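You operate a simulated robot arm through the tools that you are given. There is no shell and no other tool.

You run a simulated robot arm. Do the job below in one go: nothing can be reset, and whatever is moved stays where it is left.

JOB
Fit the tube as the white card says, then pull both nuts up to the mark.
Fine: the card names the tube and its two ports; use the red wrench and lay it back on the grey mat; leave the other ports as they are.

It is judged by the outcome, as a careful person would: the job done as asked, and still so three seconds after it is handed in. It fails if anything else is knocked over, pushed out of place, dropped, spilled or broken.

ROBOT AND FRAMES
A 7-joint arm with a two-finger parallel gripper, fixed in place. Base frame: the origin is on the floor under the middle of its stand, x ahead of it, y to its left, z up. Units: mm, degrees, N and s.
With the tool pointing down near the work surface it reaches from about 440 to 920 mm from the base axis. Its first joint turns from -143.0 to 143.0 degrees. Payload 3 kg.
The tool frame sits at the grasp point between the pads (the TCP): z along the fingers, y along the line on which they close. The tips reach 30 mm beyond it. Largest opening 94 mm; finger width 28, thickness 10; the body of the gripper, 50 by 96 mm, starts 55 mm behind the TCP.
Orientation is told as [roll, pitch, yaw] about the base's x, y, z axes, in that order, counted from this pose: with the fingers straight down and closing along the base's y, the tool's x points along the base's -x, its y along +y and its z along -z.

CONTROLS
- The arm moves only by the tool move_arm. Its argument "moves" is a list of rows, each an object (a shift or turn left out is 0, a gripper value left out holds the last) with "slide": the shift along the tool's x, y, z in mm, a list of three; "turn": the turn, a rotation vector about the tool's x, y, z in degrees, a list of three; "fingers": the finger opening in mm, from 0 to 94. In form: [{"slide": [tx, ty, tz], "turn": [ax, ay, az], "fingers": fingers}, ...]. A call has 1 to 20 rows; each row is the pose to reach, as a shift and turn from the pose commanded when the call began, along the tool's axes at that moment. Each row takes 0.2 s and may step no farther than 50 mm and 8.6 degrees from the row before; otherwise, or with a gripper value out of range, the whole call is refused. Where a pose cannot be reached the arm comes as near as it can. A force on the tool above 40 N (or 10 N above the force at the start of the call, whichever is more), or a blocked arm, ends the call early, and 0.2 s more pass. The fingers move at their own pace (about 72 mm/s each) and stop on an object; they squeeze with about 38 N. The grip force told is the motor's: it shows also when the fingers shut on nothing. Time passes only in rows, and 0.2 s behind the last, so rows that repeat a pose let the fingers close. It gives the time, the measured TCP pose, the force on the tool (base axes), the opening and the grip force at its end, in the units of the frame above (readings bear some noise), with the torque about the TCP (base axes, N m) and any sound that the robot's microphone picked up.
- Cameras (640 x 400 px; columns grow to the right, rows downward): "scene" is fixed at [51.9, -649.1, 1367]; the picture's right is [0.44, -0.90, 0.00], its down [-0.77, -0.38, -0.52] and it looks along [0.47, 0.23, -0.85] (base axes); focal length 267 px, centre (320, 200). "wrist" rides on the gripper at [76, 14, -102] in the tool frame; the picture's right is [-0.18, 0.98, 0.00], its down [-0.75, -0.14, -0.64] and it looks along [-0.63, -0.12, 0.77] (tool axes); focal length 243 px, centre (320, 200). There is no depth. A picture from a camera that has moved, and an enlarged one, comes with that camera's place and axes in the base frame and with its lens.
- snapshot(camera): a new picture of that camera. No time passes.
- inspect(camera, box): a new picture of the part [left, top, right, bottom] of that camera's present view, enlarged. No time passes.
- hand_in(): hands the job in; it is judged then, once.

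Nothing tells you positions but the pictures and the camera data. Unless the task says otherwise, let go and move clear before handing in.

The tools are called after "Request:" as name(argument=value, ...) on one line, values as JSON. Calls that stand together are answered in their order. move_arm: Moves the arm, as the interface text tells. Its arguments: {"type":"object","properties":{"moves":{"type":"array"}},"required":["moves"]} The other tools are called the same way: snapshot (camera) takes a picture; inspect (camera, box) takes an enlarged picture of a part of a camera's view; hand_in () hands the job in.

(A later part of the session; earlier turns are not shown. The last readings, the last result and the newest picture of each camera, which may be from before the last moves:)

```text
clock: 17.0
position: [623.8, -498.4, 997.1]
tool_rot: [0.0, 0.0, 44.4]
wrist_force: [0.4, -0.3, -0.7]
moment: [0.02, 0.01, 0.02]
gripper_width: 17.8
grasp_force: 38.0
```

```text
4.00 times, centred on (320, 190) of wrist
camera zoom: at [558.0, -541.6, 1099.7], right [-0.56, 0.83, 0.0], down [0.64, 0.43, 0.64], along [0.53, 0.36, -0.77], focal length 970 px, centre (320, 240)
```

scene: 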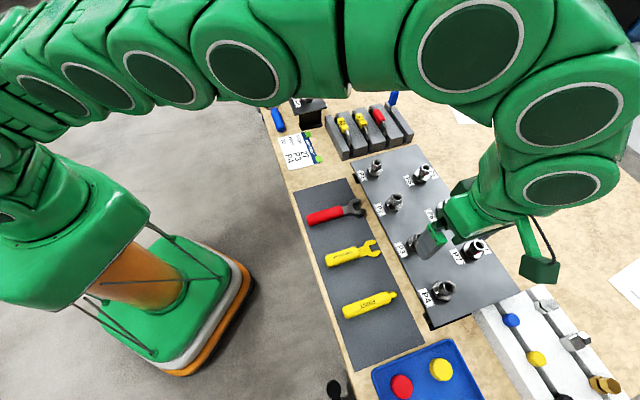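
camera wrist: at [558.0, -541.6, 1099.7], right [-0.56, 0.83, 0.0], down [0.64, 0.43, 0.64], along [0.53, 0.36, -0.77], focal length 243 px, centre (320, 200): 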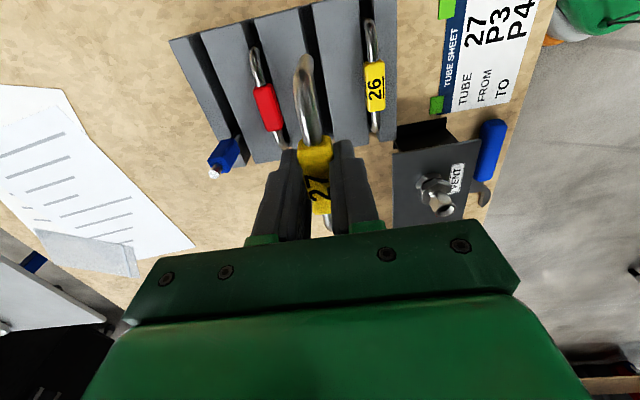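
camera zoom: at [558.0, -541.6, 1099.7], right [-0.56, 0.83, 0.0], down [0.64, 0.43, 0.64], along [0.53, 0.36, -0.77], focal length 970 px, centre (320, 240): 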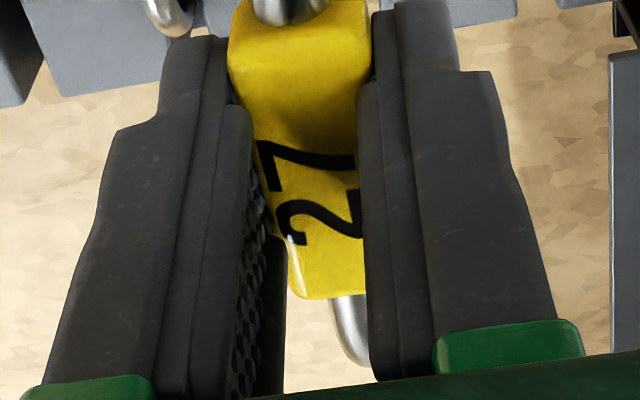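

The legs are about 50 mm long with ends about 72 mm below the TCP, and they span about 100 mm, which matches the P3–P4 spacing. I'll carry the tube over to P3/P4 with its ends well above the nuts.

Request:
move_arm(moves=[{"slide": [43, 4, -3]}, {"slide": [86, 8, -3]}, {"slide": [129, 12, -3]}, {"slide": [172, 16, -3]}, {"slide": [215, 20, -3]}, {"slide": [258, 24, -3]}, {"slide": [301, 28, -3]}, {"slide": [344, 32, -3]}, {"slide": [387, 36, -3]}, {"slide": [420, 38, -3], "turn": [0, 0, -0.3]}, {"slide": [431.8, 38.8, -3], "turn": [0, 0, -0.6]}, {"slide": [431.8, 38.8, -3], "turn": [0, 0, -0.6]}])

Request:
snapshot(camera="wrist")

Request:
snapshot(camera="scene")

```text
clock: 19.6
position: [285.9, -774.2, 998.5]
tool_rot: [-0.1, 0.0, 45.0]
wrist_force: [0.7, 0.7, -0.6]
moment: [0.02, 0.0, 0.0]
gripper_width: 17.8
grasp_force: 37.8
```

```text
taken
camera wrist: at [221.3, -818.3, 1101.3], right [-0.56, 0.83, 0.0], down [0.63, 0.43, 0.64], along [0.53, 0.36, -0.77], focal length 243 px, centre (320, 200)
```

wrist: 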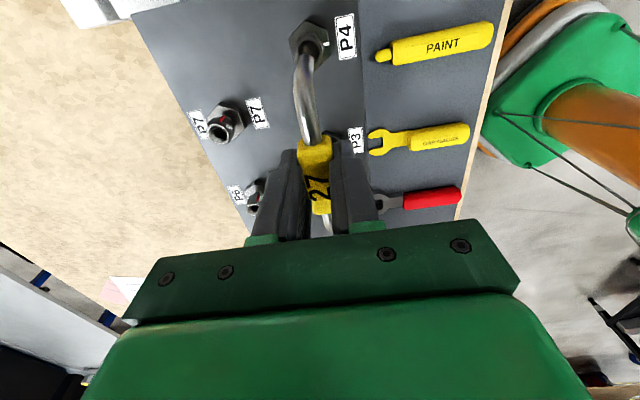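

```text
taken
```

scene: 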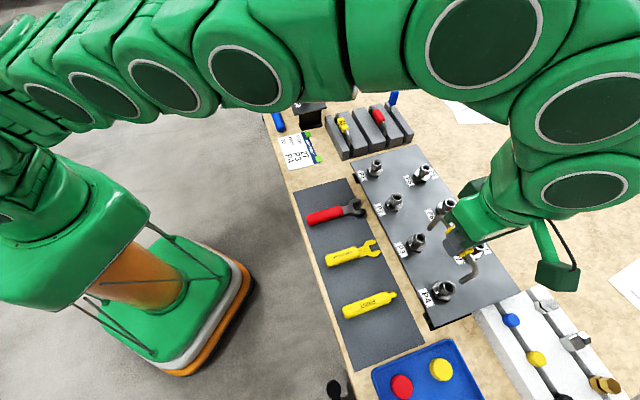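

The tube hangs over P3/P4. I'll zoom in to compare the leg ends with the nut openings.

Request:
inspect(camera="scene", box=[400, 190, 500, 310])

Request:
inspect(camera="wrist", box=[270, 10, 350, 110])

Request:
inspect(camera="wrist", box=[290, 110, 390, 240])

```text
3.33 times, centred on (450, 250) of scene
camera zoom: at [51.9, -649.1, 1367.0], right [0.44, -0.9, 0.0], down [-0.77, -0.38, -0.52], along [0.47, 0.23, -0.85], focal length 890 px, centre (-113, 33)
```

zoom: 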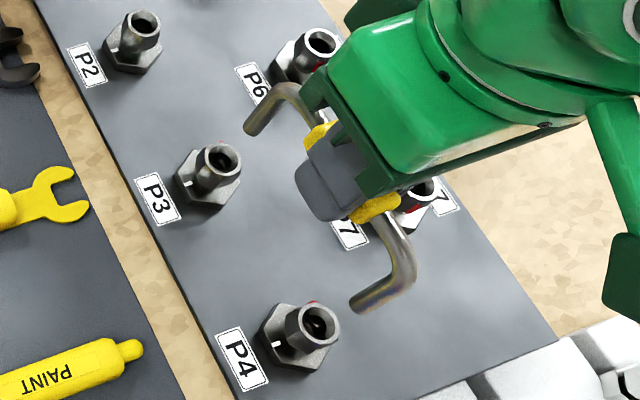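

```text
4.00 times, centred on (310, 60) of wrist
camera zoom: at [221.3, -818.3, 1101.3], right [-0.56, 0.83, 0.0], down [0.63, 0.43, 0.64], along [0.53, 0.36, -0.77], focal length 970 px, centre (360, 760)
```

zoom: 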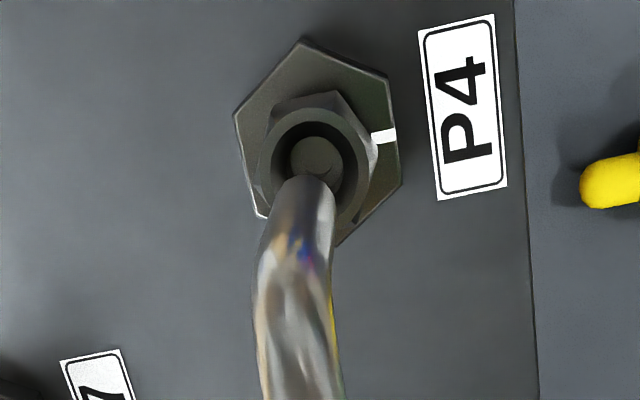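

```text
3.08 times, centred on (340, 175) of wrist
camera zoom: at [221.3, -818.3, 1101.3], right [-0.56, 0.83, 0.0], down [0.63, 0.43, 0.64], along [0.53, 0.36, -0.77], focal length 746 px, centre (258, 277)
```

zoom: 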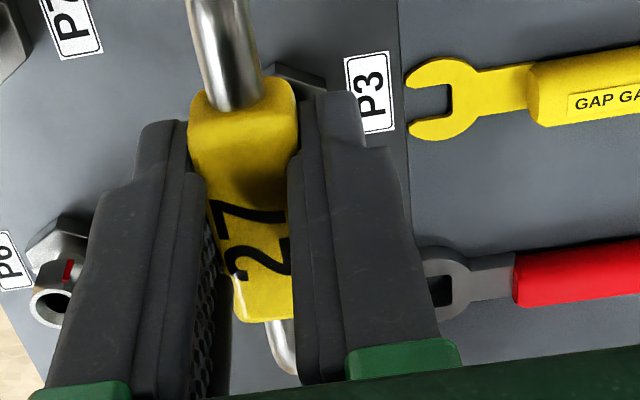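

The leg ends are within 1–2 mm of the nut centres in both views. I'll lower until the ends are a few mm above the nuts, then check again.

Request:
move_arm(moves=[{"slide": [-0.5, -0.4, 10]}, {"slide": [-0.5, -0.4, 20]}, {"slide": [-0.5, -0.4, 30]}, {"slide": [-0.5, -0.4, 38]}, {"slide": [-0.5, -0.4, 40]}, {"slide": [-0.5, -0.4, 40]}])

Request:
inspect(camera="scene", box=[400, 200, 490, 310])

Request:
inspect(camera="wrist", box=[270, 10, 350, 110])

```text
clock: 21.0
position: [287.3, -772.9, 959.5]
tool_rot: [0.0, 0.0, 45.0]
wrist_force: [-0.2, 0.0, -0.2]
moment: [0.03, -0.02, 0.02]
gripper_width: 17.8
grasp_force: 38.2
```

```text
3.64 times, centred on (445, 255) of scene
camera zoom: at [51.9, -649.1, 1367.0], right [0.44, -0.9, 0.0], down [-0.77, -0.38, -0.52], along [0.47, 0.23, -0.85], focal length 970 px, centre (-134, 0)
```

zoom: 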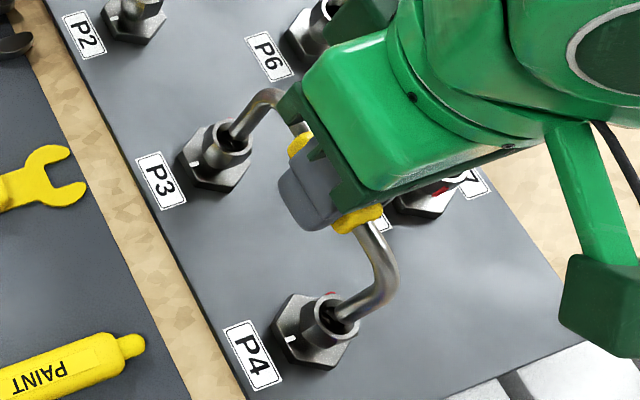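

```text
4.00 times, centred on (310, 60) of wrist
camera zoom: at [222.7, -817.7, 1062.8], right [-0.56, 0.83, 0.0], down [0.63, 0.43, 0.64], along [0.53, 0.36, -0.77], focal length 970 px, centre (360, 760)
```

zoom: 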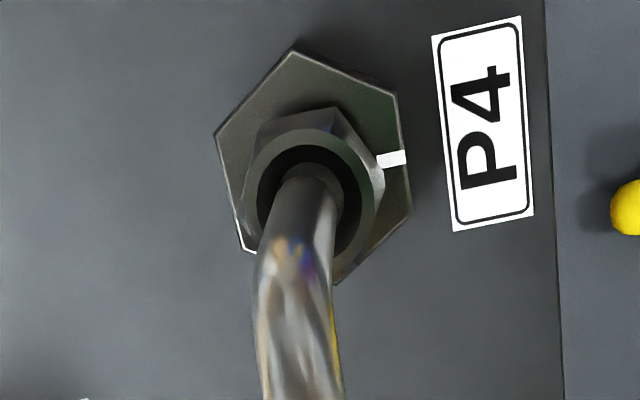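

Both ends look as if they're entering their nuts. One tighter zoom on each before pushing down.

Request:
inspect(camera="scene", box=[420, 270, 470, 310])

Request:
inspect(camera="scene", box=[395, 220, 445, 260])

```text
10.00 times, centred on (445, 290) of scene
camera zoom: at [51.9, -649.1, 1367.0], right [0.44, -0.9, 0.0], down [-0.77, -0.38, -0.52], along [0.47, 0.23, -0.85], focal length 2669 px, centre (-930, -700)
```

zoom: 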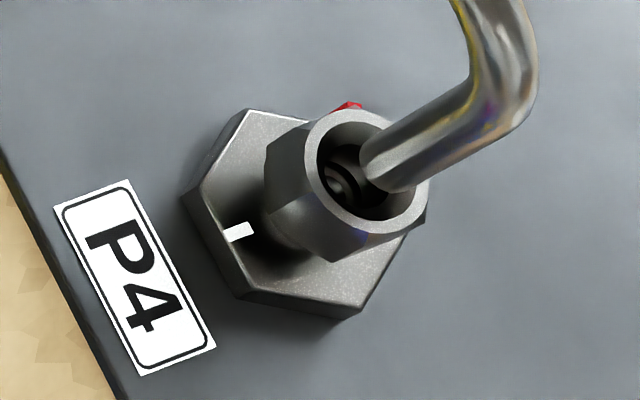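

```text
10.00 times, centred on (420, 240) of scene
camera zoom: at [51.9, -649.1, 1367.0], right [0.44, -0.9, 0.0], down [-0.77, -0.38, -0.52], along [0.47, 0.23, -0.85], focal length 2669 px, centre (-680, -200)
```

zoom: 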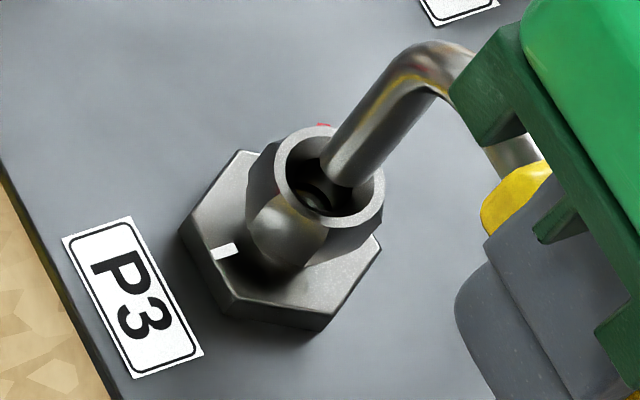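

Alignment is within about 1 mm at both nuts, with the ends about 9 mm above the rims. I'll lower slowly in small steps and watch the force.

Request:
move_arm(moves=[{"slide": [-0.8, 0.2, 3]}, {"slide": [-0.8, 0.2, 6]}, {"slide": [-0.8, 0.2, 9]}, {"slide": [-0.8, 0.2, 12]}, {"slide": [-0.8, 0.2, 15]}, {"slide": [-0.8, 0.2, 15]}])

Request:
inspect(camera="scene", box=[420, 270, 470, 310])

Request:
inspect(camera="scene", box=[395, 220, 445, 260])

Request:
inspect(camera="wrist", box=[270, 10, 350, 110])

```text
clock: 22.4
position: [286.4, -773.2, 943.4]
tool_rot: [0.0, 0.1, 45.0]
wrist_force: [-0.4, -0.4, 0.0]
moment: [0.0, -0.02, 0.01]
gripper_width: 17.8
grasp_force: 37.9
```

```text
10.00 times, centred on (445, 290) of scene
camera zoom: at [51.9, -649.1, 1367.0], right [0.44, -0.9, 0.0], down [-0.77, -0.38, -0.52], along [0.47, 0.23, -0.85], focal length 2669 px, centre (-930, -700)
```

zoom: 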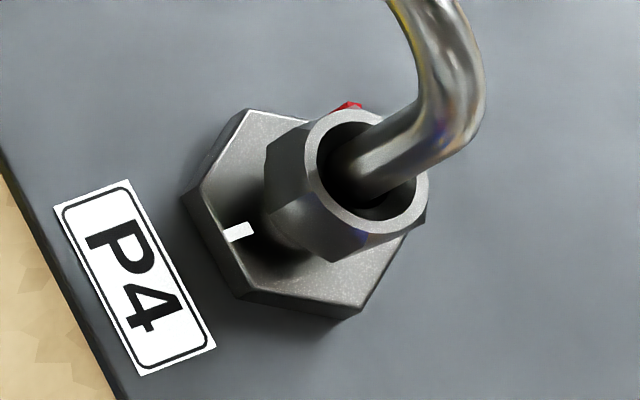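

```text
10.00 times, centred on (420, 240) of scene
camera zoom: at [51.9, -649.1, 1367.0], right [0.44, -0.9, 0.0], down [-0.77, -0.38, -0.52], along [0.47, 0.23, -0.85], focal length 2669 px, centre (-680, -200)
```

zoom: 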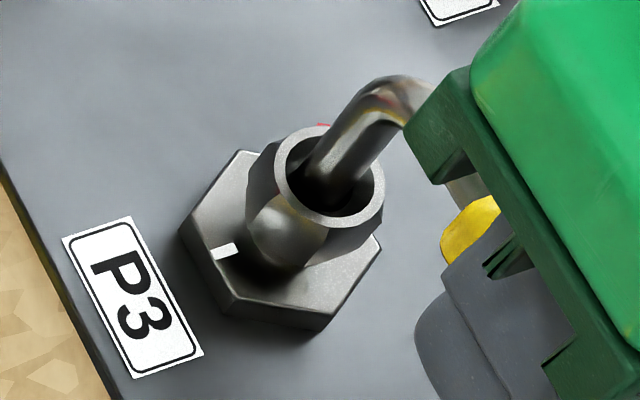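

```text
4.00 times, centred on (310, 60) of wrist
camera zoom: at [223.1, -816.6, 1046.7], right [-0.56, 0.83, 0.0], down [0.63, 0.43, 0.64], along [0.53, 0.36, -0.77], focal length 970 px, centre (360, 760)
```

zoom: 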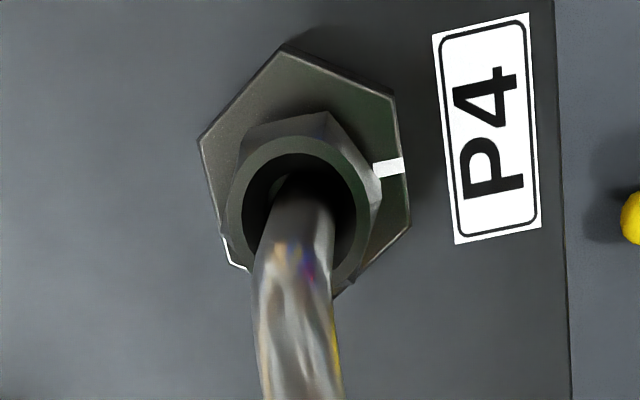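

Both ends are inside the nuts with no force. I'll continue down in small steps until the tube seats.

Request:
move_arm(moves=[{"slide": [0, 0.4, 2]}, {"slide": [0, 0.4, 4]}, {"slide": [0, 0.4, 6]}, {"slide": [0, 0.4, 8]}, {"slide": [0, 0.4, 10]}, {"slide": [0, 0.4, 10]}])

Request:
inspect(camera="scene", box=[420, 260, 480, 310])

Request:
inspect(camera="scene", box=[395, 215, 455, 265])

Request:
inspect(camera="wrist", box=[270, 10, 350, 110])

```text
clock: 23.8
position: [286.7, -772.8, 935.2]
tool_rot: [-0.1, 0.0, 45.0]
wrist_force: [0.0, 0.5, -0.9]
moment: [0.02, 0.01, -0.05]
gripper_width: 17.7
grasp_force: 38.2
```

```text
8.00 times, centred on (450, 285) of scene
camera zoom: at [51.9, -649.1, 1367.0], right [0.44, -0.9, 0.0], down [-0.77, -0.38, -0.52], along [0.47, 0.23, -0.85], focal length 2135 px, centre (-720, -480)
```

zoom: 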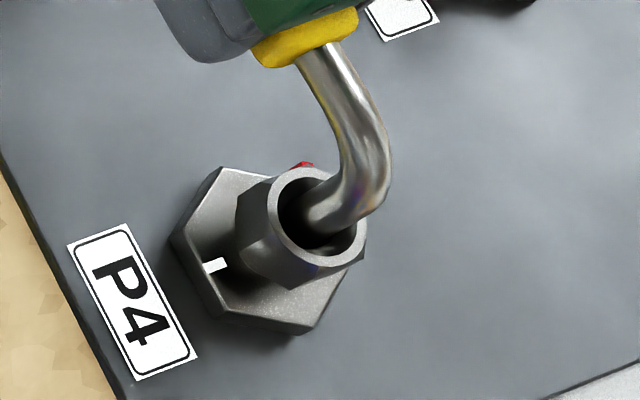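

```text
8.00 times, centred on (425, 240) of scene
camera zoom: at [51.9, -649.1, 1367.0], right [0.44, -0.9, 0.0], down [-0.77, -0.38, -0.52], along [0.47, 0.23, -0.85], focal length 2135 px, centre (-520, -120)
```

zoom: 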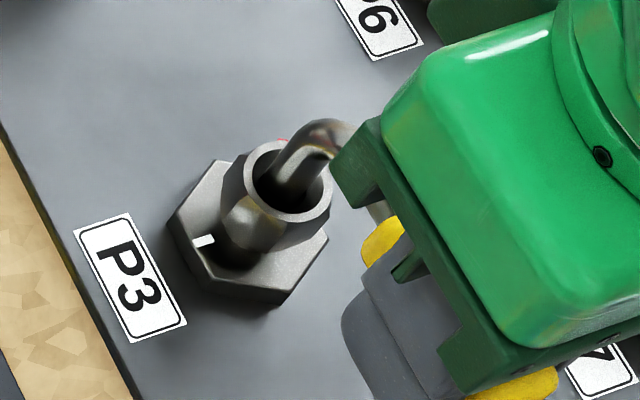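

```text
4.00 times, centred on (310, 60) of wrist
camera zoom: at [222.8, -816.6, 1037.4], right [-0.56, 0.83, 0.0], down [0.63, 0.43, 0.64], along [0.53, 0.36, -0.77], focal length 970 px, centre (360, 760)
```

zoom: 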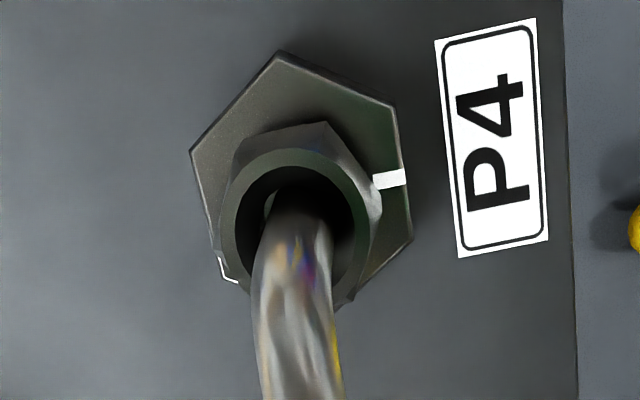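

No resistance yet. Continuing down in small steps.

Request:
move_arm(moves=[{"slide": [0, 0.4, 2]}, {"slide": [0, 0.4, 4]}, {"slide": [0, 0.4, 6]}, {"slide": [0, 0.4, 8]}, {"slide": [0, 0.4, 8]}])

Request:
inspect(camera="scene", box=[420, 260, 480, 310])

Request:
inspect(camera="scene", box=[395, 215, 455, 265])

```text
clock: 24.4
position: [286.7, -772.6, 935.1]
tool_rot: [-0.4, 0.2, 45.0]
wrist_force: [-0.5, -0.3, 5.5]
moment: [0.17, -0.2, 0.01]
gripper_width: 18.0
grasp_force: 38.0
stopped in row 3: the force on the tool passed its limit at 46 N (the readings are from after the stop); the commanded pose is now the measured one
```

```text
8.00 times, centred on (450, 285) of scene
camera zoom: at [51.9, -649.1, 1367.0], right [0.44, -0.9, 0.0], down [-0.77, -0.38, -0.52], along [0.47, 0.23, -0.85], focal length 2135 px, centre (-720, -480)
```

zoom: 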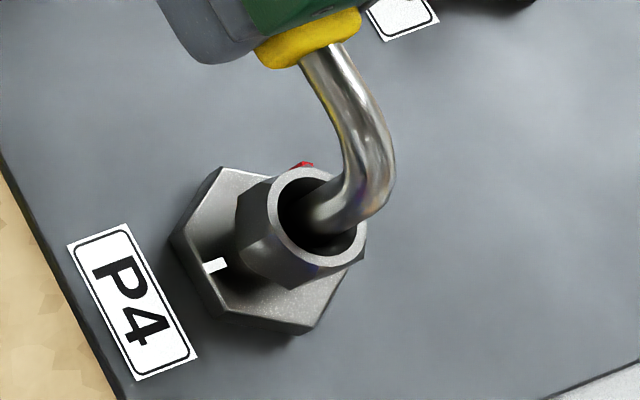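

```text
8.00 times, centred on (425, 240) of scene
camera zoom: at [51.9, -649.1, 1367.0], right [0.44, -0.9, 0.0], down [-0.77, -0.38, -0.52], along [0.47, 0.23, -0.85], focal length 2135 px, centre (-520, -120)
```

zoom: 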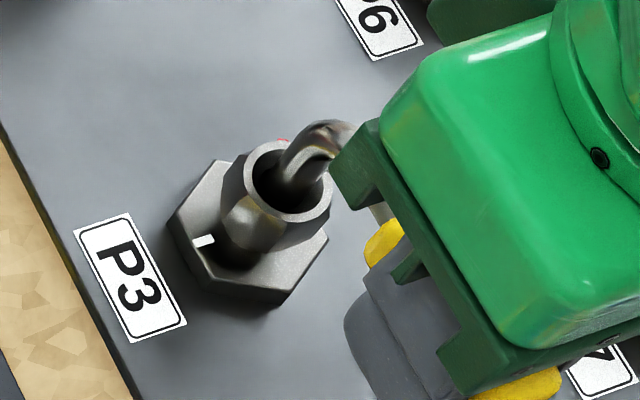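

The tube met something at z 935, and the moment shows the contact is all on the P3 side. I'll back off 3 mm and look closely at the centring at both nuts.

Request:
move_arm(moves=[{"slide": [0, 0, -1.5]}, {"slide": [0, 0, -3], "turn": [0, 0, 0]}, {"slide": [0, 0, -3]}])

Request:
inspect(camera="scene", box=[434, 275, 464, 300])

Request:
inspect(camera="scene", box=[408, 226, 438, 251])

Request:
inspect(camera="wrist", box=[280, 10, 350, 80])

Request:
inspect(camera="wrist", box=[270, 100, 370, 240])

```text
clock: 25.2
position: [287.6, -772.4, 937.0]
tool_rot: [-0.3, 0.1, 44.9]
wrist_force: [0.6, -0.2, -0.4]
moment: [0.0, 0.0, 0.01]
gripper_width: 17.6
grasp_force: 37.3
```

```text
16.00 times, centred on (449, 288) of scene
camera zoom: at [51.9, -649.1, 1367.0], right [0.44, -0.9, 0.0], down [-0.77, -0.38, -0.52], along [0.47, 0.23, -0.85], focal length 4270 px, centre (-1744, -1200)
```

zoom: 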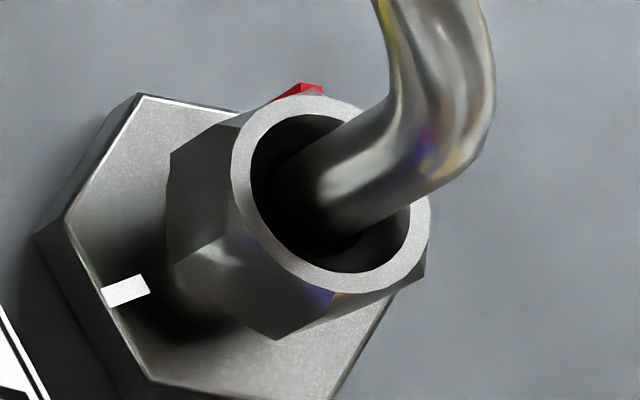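

```text
16.00 times, centred on (423, 238) of scene
camera zoom: at [51.9, -649.1, 1367.0], right [0.44, -0.9, 0.0], down [-0.77, -0.38, -0.52], along [0.47, 0.23, -0.85], focal length 4270 px, centre (-1328, -416)
```

zoom: 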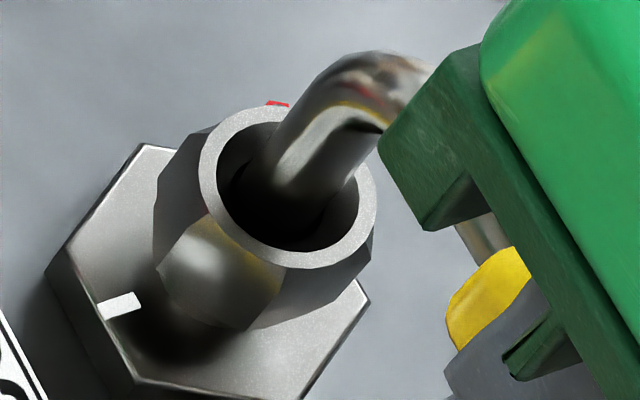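

```text
5.71 times, centred on (315, 45) of wrist
camera zoom: at [222.9, -816.3, 1039.9], right [-0.56, 0.83, -0.01], down [0.63, 0.44, 0.64], along [0.53, 0.36, -0.77], focal length 1386 px, centre (349, 1086)
```

zoom: 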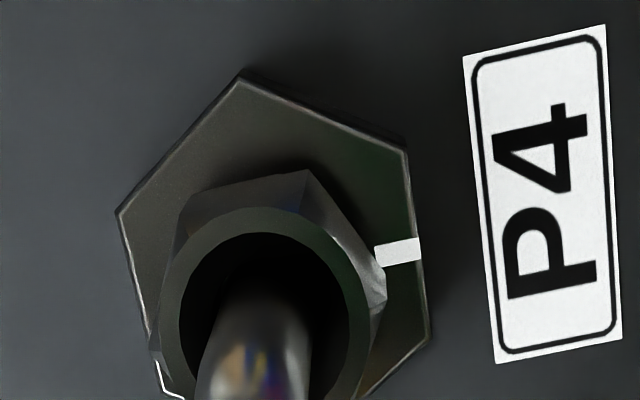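

```text
2.86 times, centred on (320, 170) of wrist
camera zoom: at [222.9, -816.3, 1039.9], right [-0.56, 0.83, -0.01], down [0.63, 0.44, 0.64], along [0.53, 0.36, -0.77], focal length 693 px, centre (320, 286)
```

zoom: 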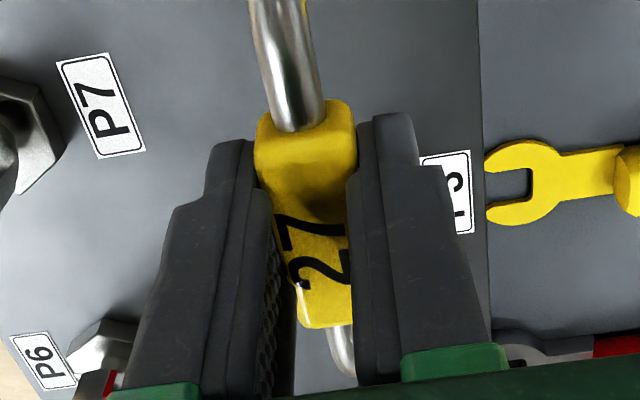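

Both legs are centred in the bores, and the contact depth of about 15 mm matches the inner seat seen earlier. The tube is slightly low on the P3 side, so I'll level it and lower gently onto both seats.

Request:
move_arm(moves=[{"slide": [0, 0, 0], "turn": [-0.14, -0.3, 0]}, {"slide": [0, 0, 1], "turn": [-0.14, -0.4, 0]}, {"slide": [0, 0, 2], "turn": [-0.14, -0.4, 0]}, {"slide": [0, 0, 2.5], "turn": [-0.14, -0.4, 0]}, {"slide": [0, 0, 2.5], "turn": [-0.14, -0.4, 0]}])

```text
clock: 26.4
position: [286.2, -771.9, 934.6]
tool_rot: [-0.1, -0.2, 45.0]
wrist_force: [-0.4, -0.1, 8.3]
moment: [-0.28, 0.32, -0.02]
gripper_width: 17.7
grasp_force: 37.9
```

Now the contact has moved to the P4 side, so the level orientation lies in between. I'll split the difference and press very lightly.

Request:
move_arm(moves=[{"slide": [0, 0, 0.2], "turn": [0, 0.1, 0]}, {"slide": [0, 0, 0.5], "turn": [0, 0.2, 0]}, {"slide": [0, 0, 0.8], "turn": [0, 0.2, 0]}, {"slide": [0, 0, 0.8], "turn": [0, 0.2, 0]}])

Request:
inspect(camera="scene", box=[400, 210, 490, 310])

```text
clock: 27.4
position: [288.1, -772.3, 934.0]
tool_rot: [-0.4, -0.1, 45.1]
wrist_force: [4.8, 4.8, 21.8]
moment: [0.11, -0.15, -0.01]
gripper_width: 18.0
grasp_force: 38.2
```

```text
4.00 times, centred on (445, 260) of scene
camera zoom: at [51.9, -649.1, 1367.0], right [0.44, -0.9, 0.0], down [-0.77, -0.38, -0.52], along [0.47, 0.23, -0.85], focal length 1068 px, centre (-180, -40)
```

zoom: 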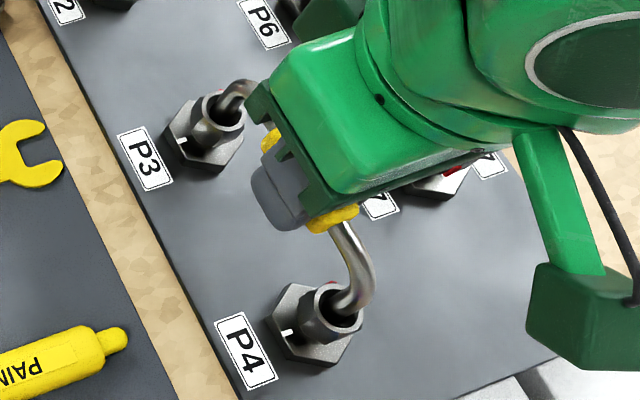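

Both legs now carry the load almost equally at the same depth. To make sure that this is the true seat and not an inner lip, I'll inspect the inside of an identical empty port.

Request:
inspect(camera="scene", box=[383, 190, 413, 215])

Request:
inspect(camera="scene", box=[362, 155, 392, 180])

Request:
inspect(camera="scene", box=[280, 60, 320, 100])

```text
16.00 times, centred on (398, 202) of scene
camera zoom: at [51.9, -649.1, 1367.0], right [0.44, -0.9, 0.0], down [-0.77, -0.38, -0.52], along [0.47, 0.23, -0.85], focal length 4270 px, centre (-928, 160)
```

zoom: 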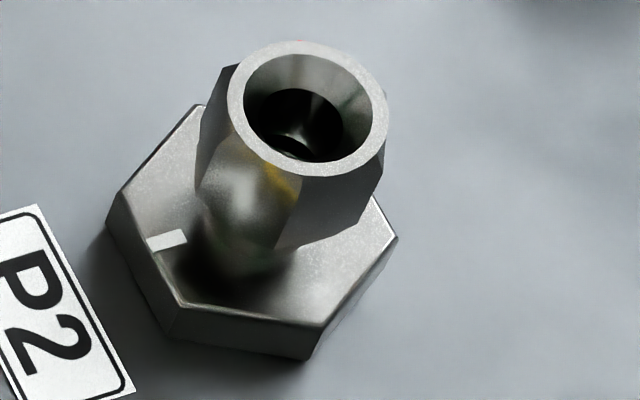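

```text
16.00 times, centred on (377, 168) of scene
camera zoom: at [51.9, -649.1, 1367.0], right [0.44, -0.9, 0.0], down [-0.77, -0.38, -0.52], along [0.47, 0.23, -0.85], focal length 4270 px, centre (-592, 720)
```

zoom: 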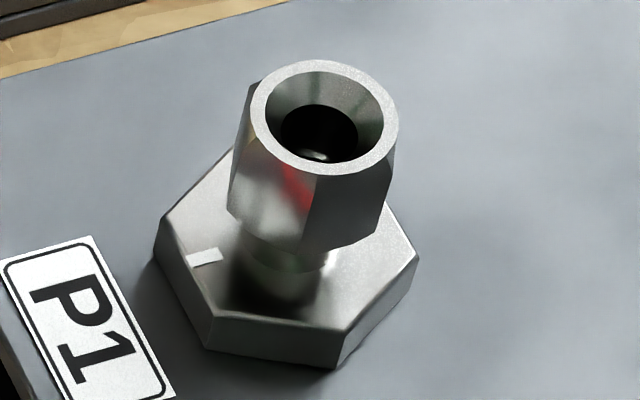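

```text
10.00 times, centred on (300, 80) of scene
camera zoom: at [51.9, -649.1, 1367.0], right [0.44, -0.9, 0.0], down [-0.77, -0.38, -0.52], along [0.47, 0.23, -0.85], focal length 2669 px, centre (520, 1400)
```

zoom: 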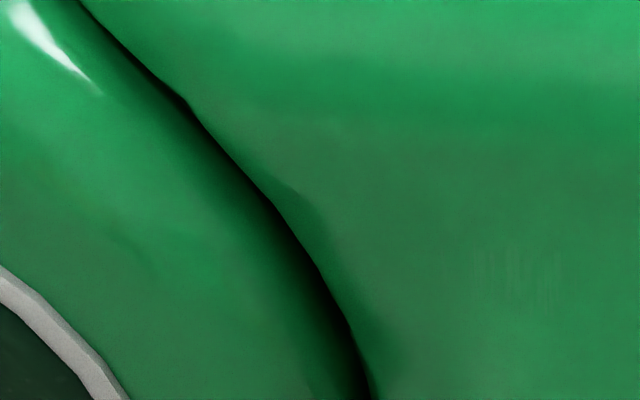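

The empty port shows a funnel, a 12 mm bore and an annular shoulder about 15–16 mm down, and that is exactly where the tube stopped. The tube is seated, so I'll relieve the push, open the fingers evenly and check that it stands.

Request:
move_arm(moves=[{"slide": [-0.4, 0, -0.5]}, {"slide": [-0.4, 0, -0.5]}, {"slide": [-0.4, 0, -0.5], "fingers": 22}, {"slide": [-0.4, 0, -0.5], "fingers": 28}, {"slide": [-0.4, 0, -0.5], "fingers": 36}, {"slide": [-0.4, 0, -0.5], "fingers": 44}, {"slide": [-0.4, 0, -0.5], "fingers": 44}])

Request:
inspect(camera="wrist", box=[240, 20, 400, 240])

Request:
inspect(camera="scene", box=[400, 210, 490, 310])

```text
clock: 29.1
position: [286.9, -772.0, 933.3]
tool_rot: [-0.2, -0.1, 45.0]
wrist_force: [0.2, 0.6, 0.2]
moment: [0.01, -0.02, 0.02]
gripper_width: 44.2
grasp_force: 0.1
```

```text
1.82 times, centred on (320, 130) of wrist
camera zoom: at [222.7, -816.4, 1036.2], right [-0.56, 0.83, 0.0], down [0.63, 0.43, 0.64], along [0.53, 0.36, -0.77], focal length 441 px, centre (320, 327)
```

zoom: 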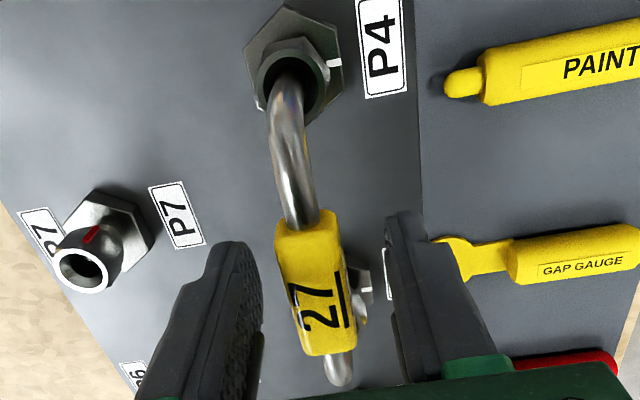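

```text
4.00 times, centred on (445, 260) of scene
camera zoom: at [51.9, -649.1, 1367.0], right [0.44, -0.9, 0.0], down [-0.77, -0.38, -0.52], along [0.47, 0.23, -0.85], focal length 1068 px, centre (-180, -40)
```

zoom: 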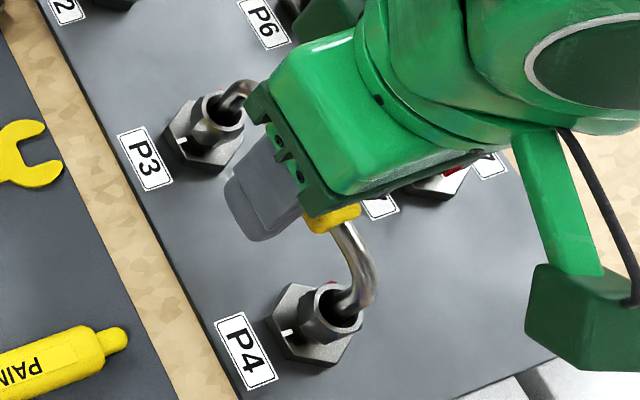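

The tube stands in both nuts. I'll raise the gripper clear and look at everything.

Request:
move_arm(moves=[{"slide": [0, 0, -10]}, {"slide": [0, 0, -25]}, {"slide": [0, 0, -50]}, {"slide": [0, 0, -80]}, {"slide": [0, 0, -120]}, {"slide": [0, 0, -120]}])

Request:
snapshot(camera="wrist")

Request:
inspect(camera="scene", box=[400, 210, 490, 310])

```text
clock: 30.4
position: [286.8, -773.6, 1054.3]
tool_rot: [-0.1, -0.2, 45.0]
wrist_force: [-0.2, 0.3, -1.6]
moment: [0.03, -0.01, 0.03]
gripper_width: 44.1
grasp_force: 0.1
```

```text
taken
camera wrist: at [221.5, -816.4, 1156.3], right [-0.56, 0.83, 0.0], down [0.63, 0.43, 0.64], along [0.53, 0.36, -0.77], focal length 243 px, centre (320, 200)
```

wrist: 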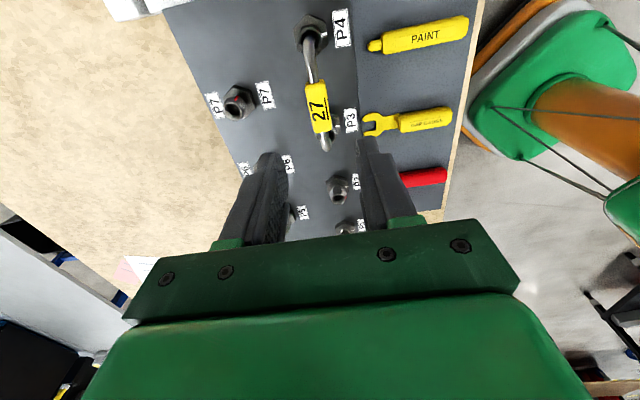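

```text
4.00 times, centred on (445, 260) of scene
camera zoom: at [51.9, -649.1, 1367.0], right [0.44, -0.9, 0.0], down [-0.77, -0.38, -0.52], along [0.47, 0.23, -0.85], focal length 1068 px, centre (-180, -40)
```

zoom: 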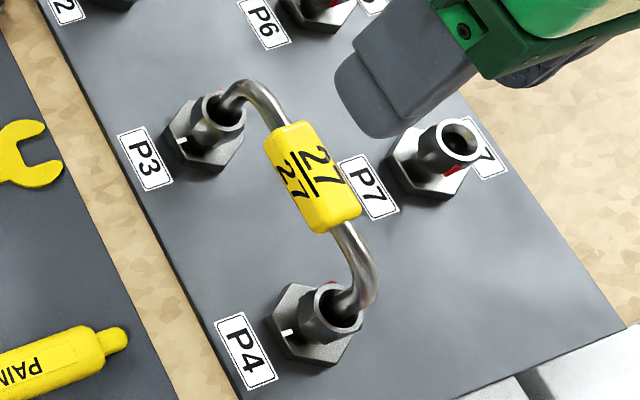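

Tube 27 is standing in P3 and P4. Next I'll go over the red wrench with the tool turned to yaw −45 and look at its exact position.

Request:
move_arm(moves=[{"slide": [-18.8, 12.6, 0], "turn": [0, 0, 8.2], "fingers": 60}, {"slide": [-37.6, 25.2, 0], "turn": [0, 0, 16.4]}, {"slide": [-56.4, 37.8, 0], "turn": [0, 0, 24.6]}, {"slide": [-75.2, 50.4, 0], "turn": [0, 0, 32.8]}, {"slide": [-94, 63, 10], "turn": [0, 0, 41]}, {"slide": [-112.8, 75.6, 20], "turn": [0, 0, 49.2]}, {"slide": [-131.6, 88.2, 40], "turn": [0, 0, 57.4]}, {"slide": [-150.4, 100.8, 60], "turn": [0, 0, 65.6]}, {"slide": [-169.2, 113.4, 80], "turn": [0, 0, 73.8]}, {"slide": [-188, 126, 100], "turn": [0, 0, 82]}, {"slide": [-206.3, 138.2, 124], "turn": [0, 0, 90]}, {"slide": [-206.3, 138.2, 124], "turn": [0, 0, 90]}])

Request:
snapshot(camera="wrist")

Request:
snapshot(camera="scene")

```text
clock: 33.0
position: [334.7, -527.8, 930.9]
tool_rot: [0.0, -0.2, -45.1]
wrist_force: [0.0, 0.4, 1.1]
moment: [0.0, -0.03, 0.02]
gripper_width: 60.0
grasp_force: 0.3
```

```text
taken
camera wrist: at [291.1, -463.9, 1032.9], right [0.83, 0.56, 0.0], down [0.43, -0.63, 0.64], along [0.36, -0.53, -0.76], focal length 243 px, centre (320, 200)
```

wrist: 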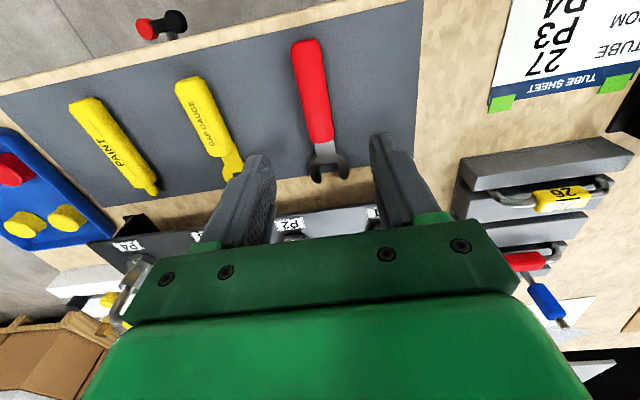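

```text
taken
```

scene: 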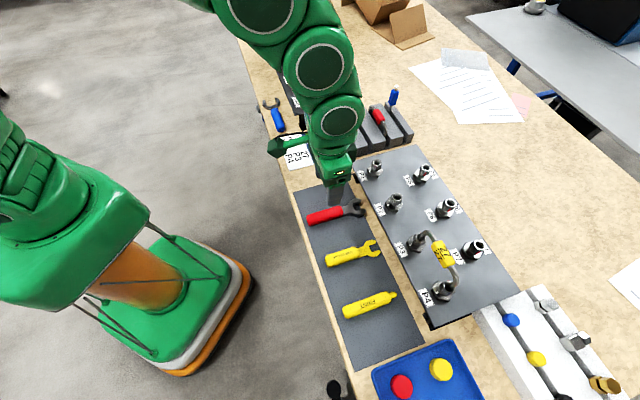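

Request:
inspect(camera="wrist", box=[260, 30, 370, 200])

Request:
inspect(camera="wrist", box=[290, 120, 370, 190])

Request:
inspect(camera="scene", box=[295, 180, 375, 240])

```text
2.35 times, centred on (315, 115) of wrist
camera zoom: at [291.1, -463.9, 1032.9], right [0.83, 0.56, 0.0], down [0.43, -0.63, 0.64], along [0.36, -0.53, -0.76], focal length 571 px, centre (332, 400)
```

zoom: 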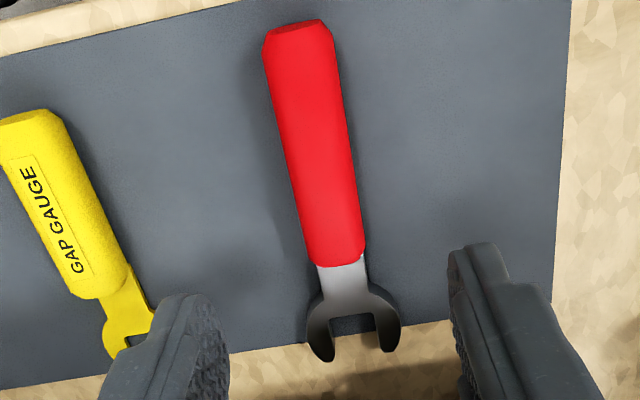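

```text
5.71 times, centred on (330, 155) of wrist
camera zoom: at [291.1, -463.9, 1032.9], right [0.83, 0.56, 0.0], down [0.43, -0.63, 0.64], along [0.36, -0.53, -0.76], focal length 1386 px, centre (263, 457)
```

zoom: 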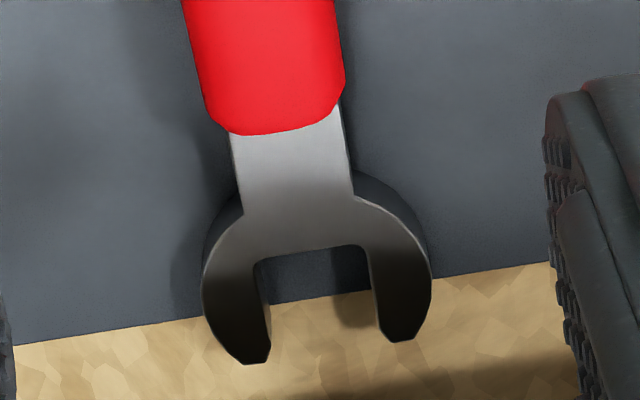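

```text
6.67 times, centred on (335, 210) of scene
camera zoom: at [51.9, -649.1, 1367.0], right [0.44, -0.9, 0.0], down [-0.77, -0.38, -0.52], along [0.47, 0.23, -0.85], focal length 1779 px, centre (220, 133)
```

zoom: 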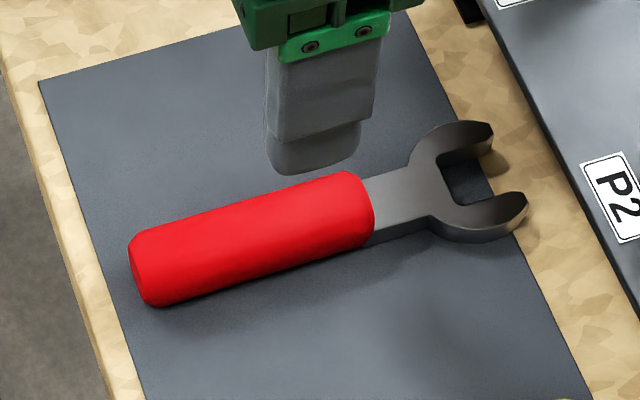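

The red wrench lies along my tool x axis, with its handle spanning z ≈ 783–799 and its head top at about 795. I'll descend over the middle of the handle, stopping with the tips just above the mat.

Request:
move_arm(moves=[{"slide": [8, -3.3, 20], "fingers": 54}, {"slide": [8, -3.3, 50]}, {"slide": [8, -3.3, 75]}, {"slide": [8, -3.3, 90]}, {"slide": [8, -3.3, 90]}])

Request:
inspect(camera="wrist", box=[220, 40, 420, 240])

Request:
inspect(camera="scene", box=[295, 180, 375, 240])

```text
clock: 34.2
position: [327.0, -524.6, 838.3]
tool_rot: [0.1, -0.1, -45.1]
wrist_force: [-0.1, 0.1, 0.0]
moment: [0.03, -0.03, -0.04]
gripper_width: 54.1
grasp_force: 0.1
```

```text
2.00 times, centred on (320, 140) of wrist
camera zoom: at [283.1, -460.1, 941.6], right [0.83, 0.56, 0.0], down [0.43, -0.63, 0.64], along [0.36, -0.53, -0.76], focal length 485 px, centre (320, 320)
```

zoom: 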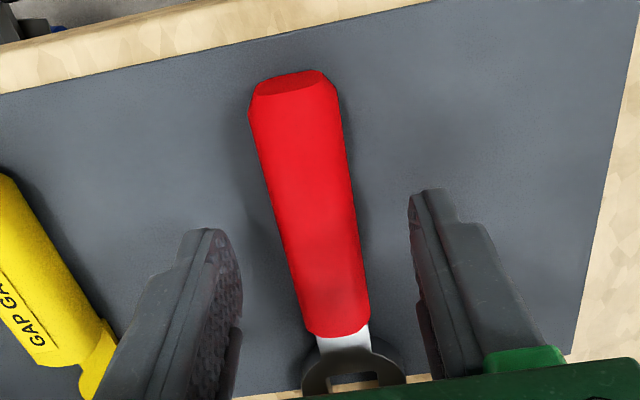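

```text
6.67 times, centred on (335, 210) of scene
camera zoom: at [51.9, -649.1, 1367.0], right [0.44, -0.9, 0.0], down [-0.77, -0.38, -0.52], along [0.47, 0.23, -0.85], focal length 1779 px, centre (220, 133)
```

zoom: 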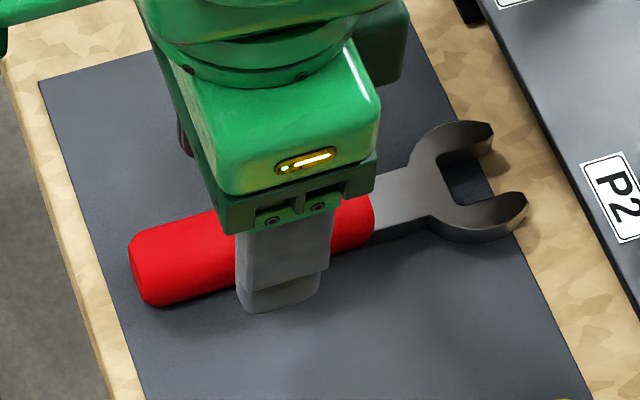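

The handle is centred within 0.5 mm and about 1° off in angle. I'll correct the angle, lower 20 mm and check the force.

Request:
move_arm(moves=[{"slide": [0, -0.4, 5], "turn": [0, 0, 0.8]}, {"slide": [0, -0.4, 11], "turn": [0, 0, 0.8]}, {"slide": [0, -0.4, 17], "turn": [0, 0, 0.8]}, {"slide": [0, -0.4, 20], "turn": [0, 0, 0.8]}, {"slide": [0, -0.4, 20], "turn": [0, 0, 0.8]}])

Request:
inspect(camera="scene", box=[305, 195, 355, 235])

Request:
inspect(camera="wrist", box=[220, 40, 420, 240])

```text
clock: 35.5
position: [327.1, -525.7, 819.4]
tool_rot: [0.1, -0.2, -45.7]
wrist_force: [0.1, 0.4, -0.5]
moment: [0.01, -0.01, -0.05]
gripper_width: 53.9
grasp_force: 0.0
```

```text
10.00 times, centred on (330, 215) of scene
camera zoom: at [51.9, -649.1, 1367.0], right [0.44, -0.9, 0.0], down [-0.77, -0.38, -0.52], along [0.47, 0.23, -0.85], focal length 2669 px, centre (220, 50)
```

zoom: 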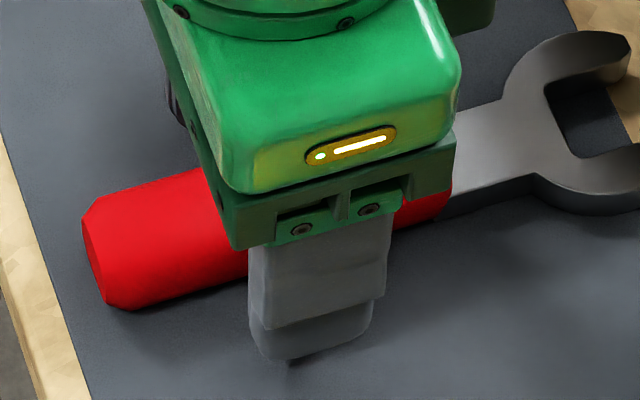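

```text
2.00 times, centred on (320, 140) of wrist
camera zoom: at [284.1, -461.5, 922.2], right [0.83, 0.55, 0.0], down [0.42, -0.64, 0.64], along [0.36, -0.54, -0.77], focal length 485 px, centre (320, 320)
```

zoom: 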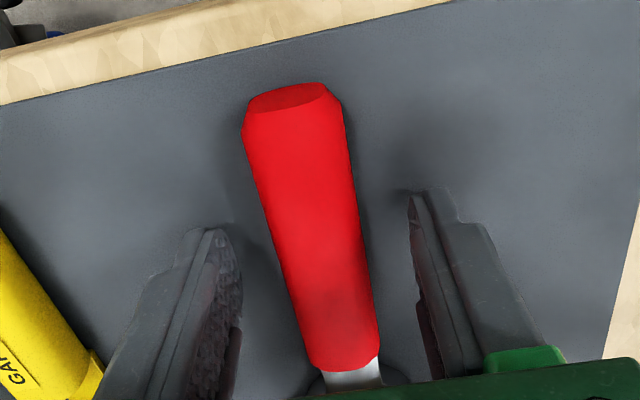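

The tip shadows show only a few millimetres left to the mat. I'll go down 2 mm more and close on the handle.

Request:
move_arm(moves=[{"slide": [0, 0, 1]}, {"slide": [0, 0, 2]}, {"slide": [0, 0, 2], "fingers": 40}, {"slide": [0, 0, 2], "fingers": 30}, {"slide": [0, 0, 2], "fingers": 20}, {"slide": [0, 0, 2], "fingers": 10}, {"slide": [0, 0, 2], "fingers": 10}])

Request:
inspect(camera="wrist", box=[220, 40, 420, 240])

```text
clock: 37.0
position: [327.2, -525.9, 816.5]
tool_rot: [0.2, -0.2, -45.8]
wrist_force: [0.5, -0.6, 1.9]
moment: [-0.03, -0.01, 0.08]
gripper_width: 25.1
grasp_force: 37.9
```

```text
2.00 times, centred on (320, 140) of wrist
camera zoom: at [284.2, -461.4, 920.5], right [0.83, 0.55, 0.0], down [0.42, -0.64, 0.64], along [0.36, -0.54, -0.76], focal length 485 px, centre (320, 320)
```

zoom: 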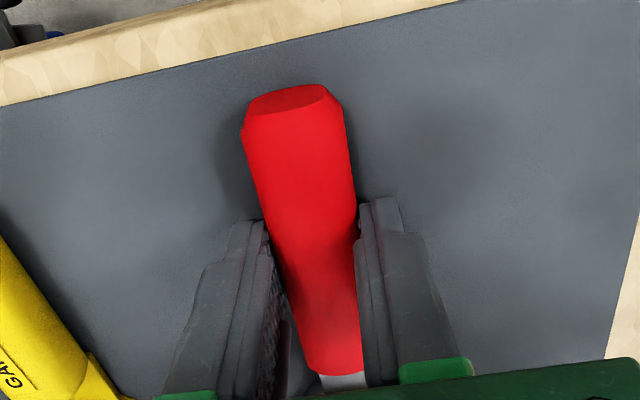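

The handle is 25 mm wide and firmly held, but with an upright grip the gripper bar would hide the wrench jaws from the wrist camera. Before lifting, I'll let go and re-grip with the tool leaned back 25°, so the camera can see the jaws and the nut.

Request:
move_arm(moves=[{"slide": [0, 0, 0], "fingers": 46}, {"slide": [0, 0, 0], "fingers": 46}, {"slide": [0, 0, -15]}, {"slide": [0, 0, -30]}, {"slide": [3, 0, -30], "turn": [0, -8.3, 0]}, {"slide": [6, 0, -30], "turn": [0, -16.6, 0]}, {"slide": [10, 0, -30], "turn": [0, -25, 0]}, {"slide": [10, 0, -20], "turn": [0, -25, 0]}, {"slide": [10, 0, -12], "turn": [0, -25, 0]}, {"slide": [10, 0, -12], "turn": [0, -25, 0]}])

Request:
snapshot(camera="wrist")

Request:
inspect(camera="scene", box=[295, 180, 375, 240])

```text
clock: 39.2
position: [320.5, -518.2, 828.7]
tool_rot: [0.1, -25.0, -45.8]
wrist_force: [0.5, -1.0, 1.2]
moment: [0.04, 0.01, 0.01]
gripper_width: 45.9
grasp_force: 0.0
```

```text
taken
camera wrist: at [252.2, -428.2, 889.6], right [0.82, 0.57, 0.08], down [0.18, -0.39, 0.9], along [0.54, -0.73, -0.43], focal length 243 px, centre (320, 200)
```

wrist: 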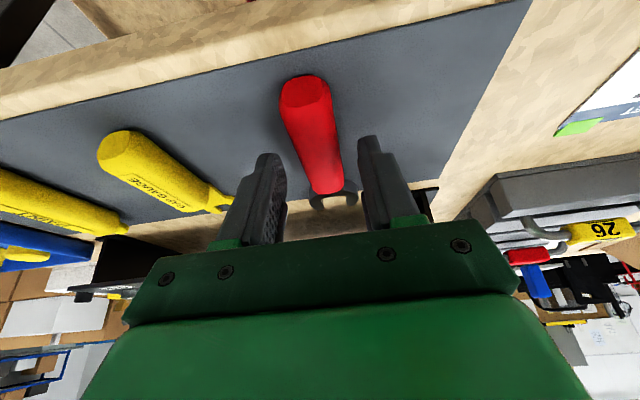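

```text
6.67 times, centred on (335, 210) of scene
camera zoom: at [51.9, -649.1, 1367.0], right [0.44, -0.9, 0.0], down [-0.77, -0.38, -0.52], along [0.47, 0.23, -0.85], focal length 1779 px, centre (220, 133)
```

zoom: 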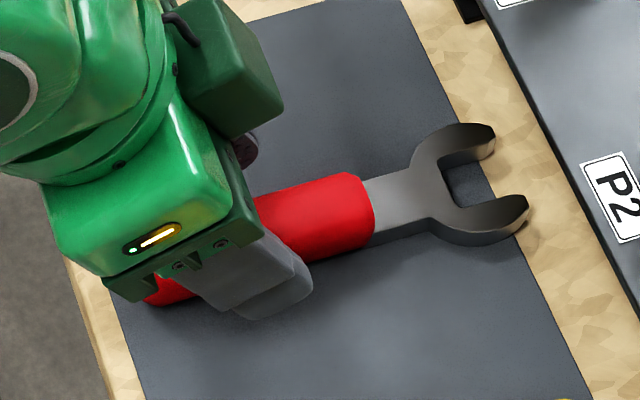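

The head is now visible between the fingers and the wrench hasn't moved. I'll lower the last 8 mm vertically and close.

Request:
move_arm(moves=[{"slide": [1.7, 0, 3.6]}, {"slide": [2.7, 0, 5.9]}, {"slide": [3.4, 0, 7.25]}, {"slide": [3.4, 0, 7.25]}])

Request:
inspect(camera="scene", box=[305, 195, 355, 235])

Request:
inspect(camera="wrist", box=[240, 60, 400, 240])

```text
clock: 40.2
position: [321.2, -519.3, 822.0]
tool_rot: [0.0, -25.2, -45.9]
wrist_force: [0.0, 1.3, 0.4]
moment: [-0.01, 0.0, -0.03]
gripper_width: 46.0
grasp_force: 0.1
```

```text
10.00 times, centred on (330, 215) of scene
camera zoom: at [51.9, -649.1, 1367.0], right [0.44, -0.9, 0.0], down [-0.77, -0.38, -0.52], along [0.47, 0.23, -0.85], focal length 2669 px, centre (220, 50)
```

zoom: 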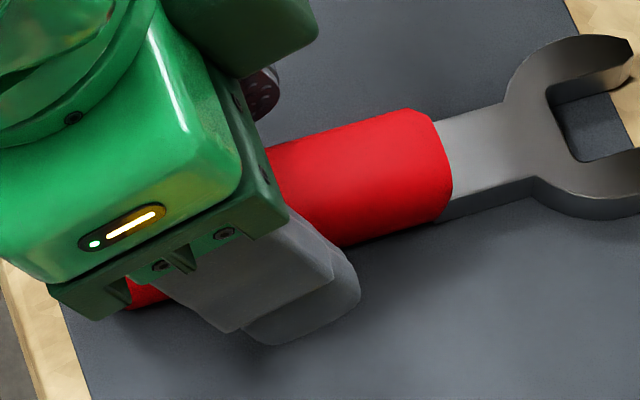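

```text
2.22 times, centred on (320, 150) of wrist
camera zoom: at [252.2, -428.9, 882.2], right [0.82, 0.57, 0.08], down [0.18, -0.39, 0.9], along [0.54, -0.73, -0.43], focal length 539 px, centre (320, 311)
```

zoom: 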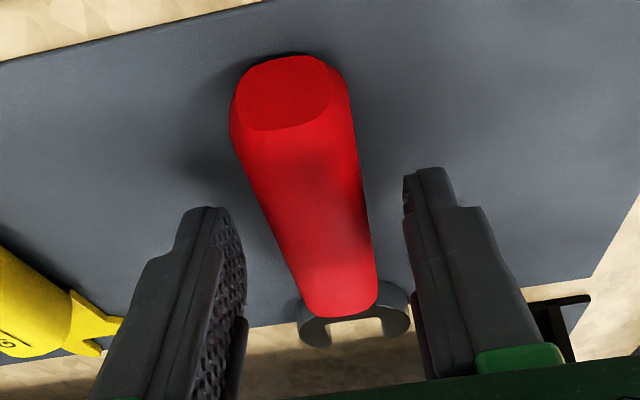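

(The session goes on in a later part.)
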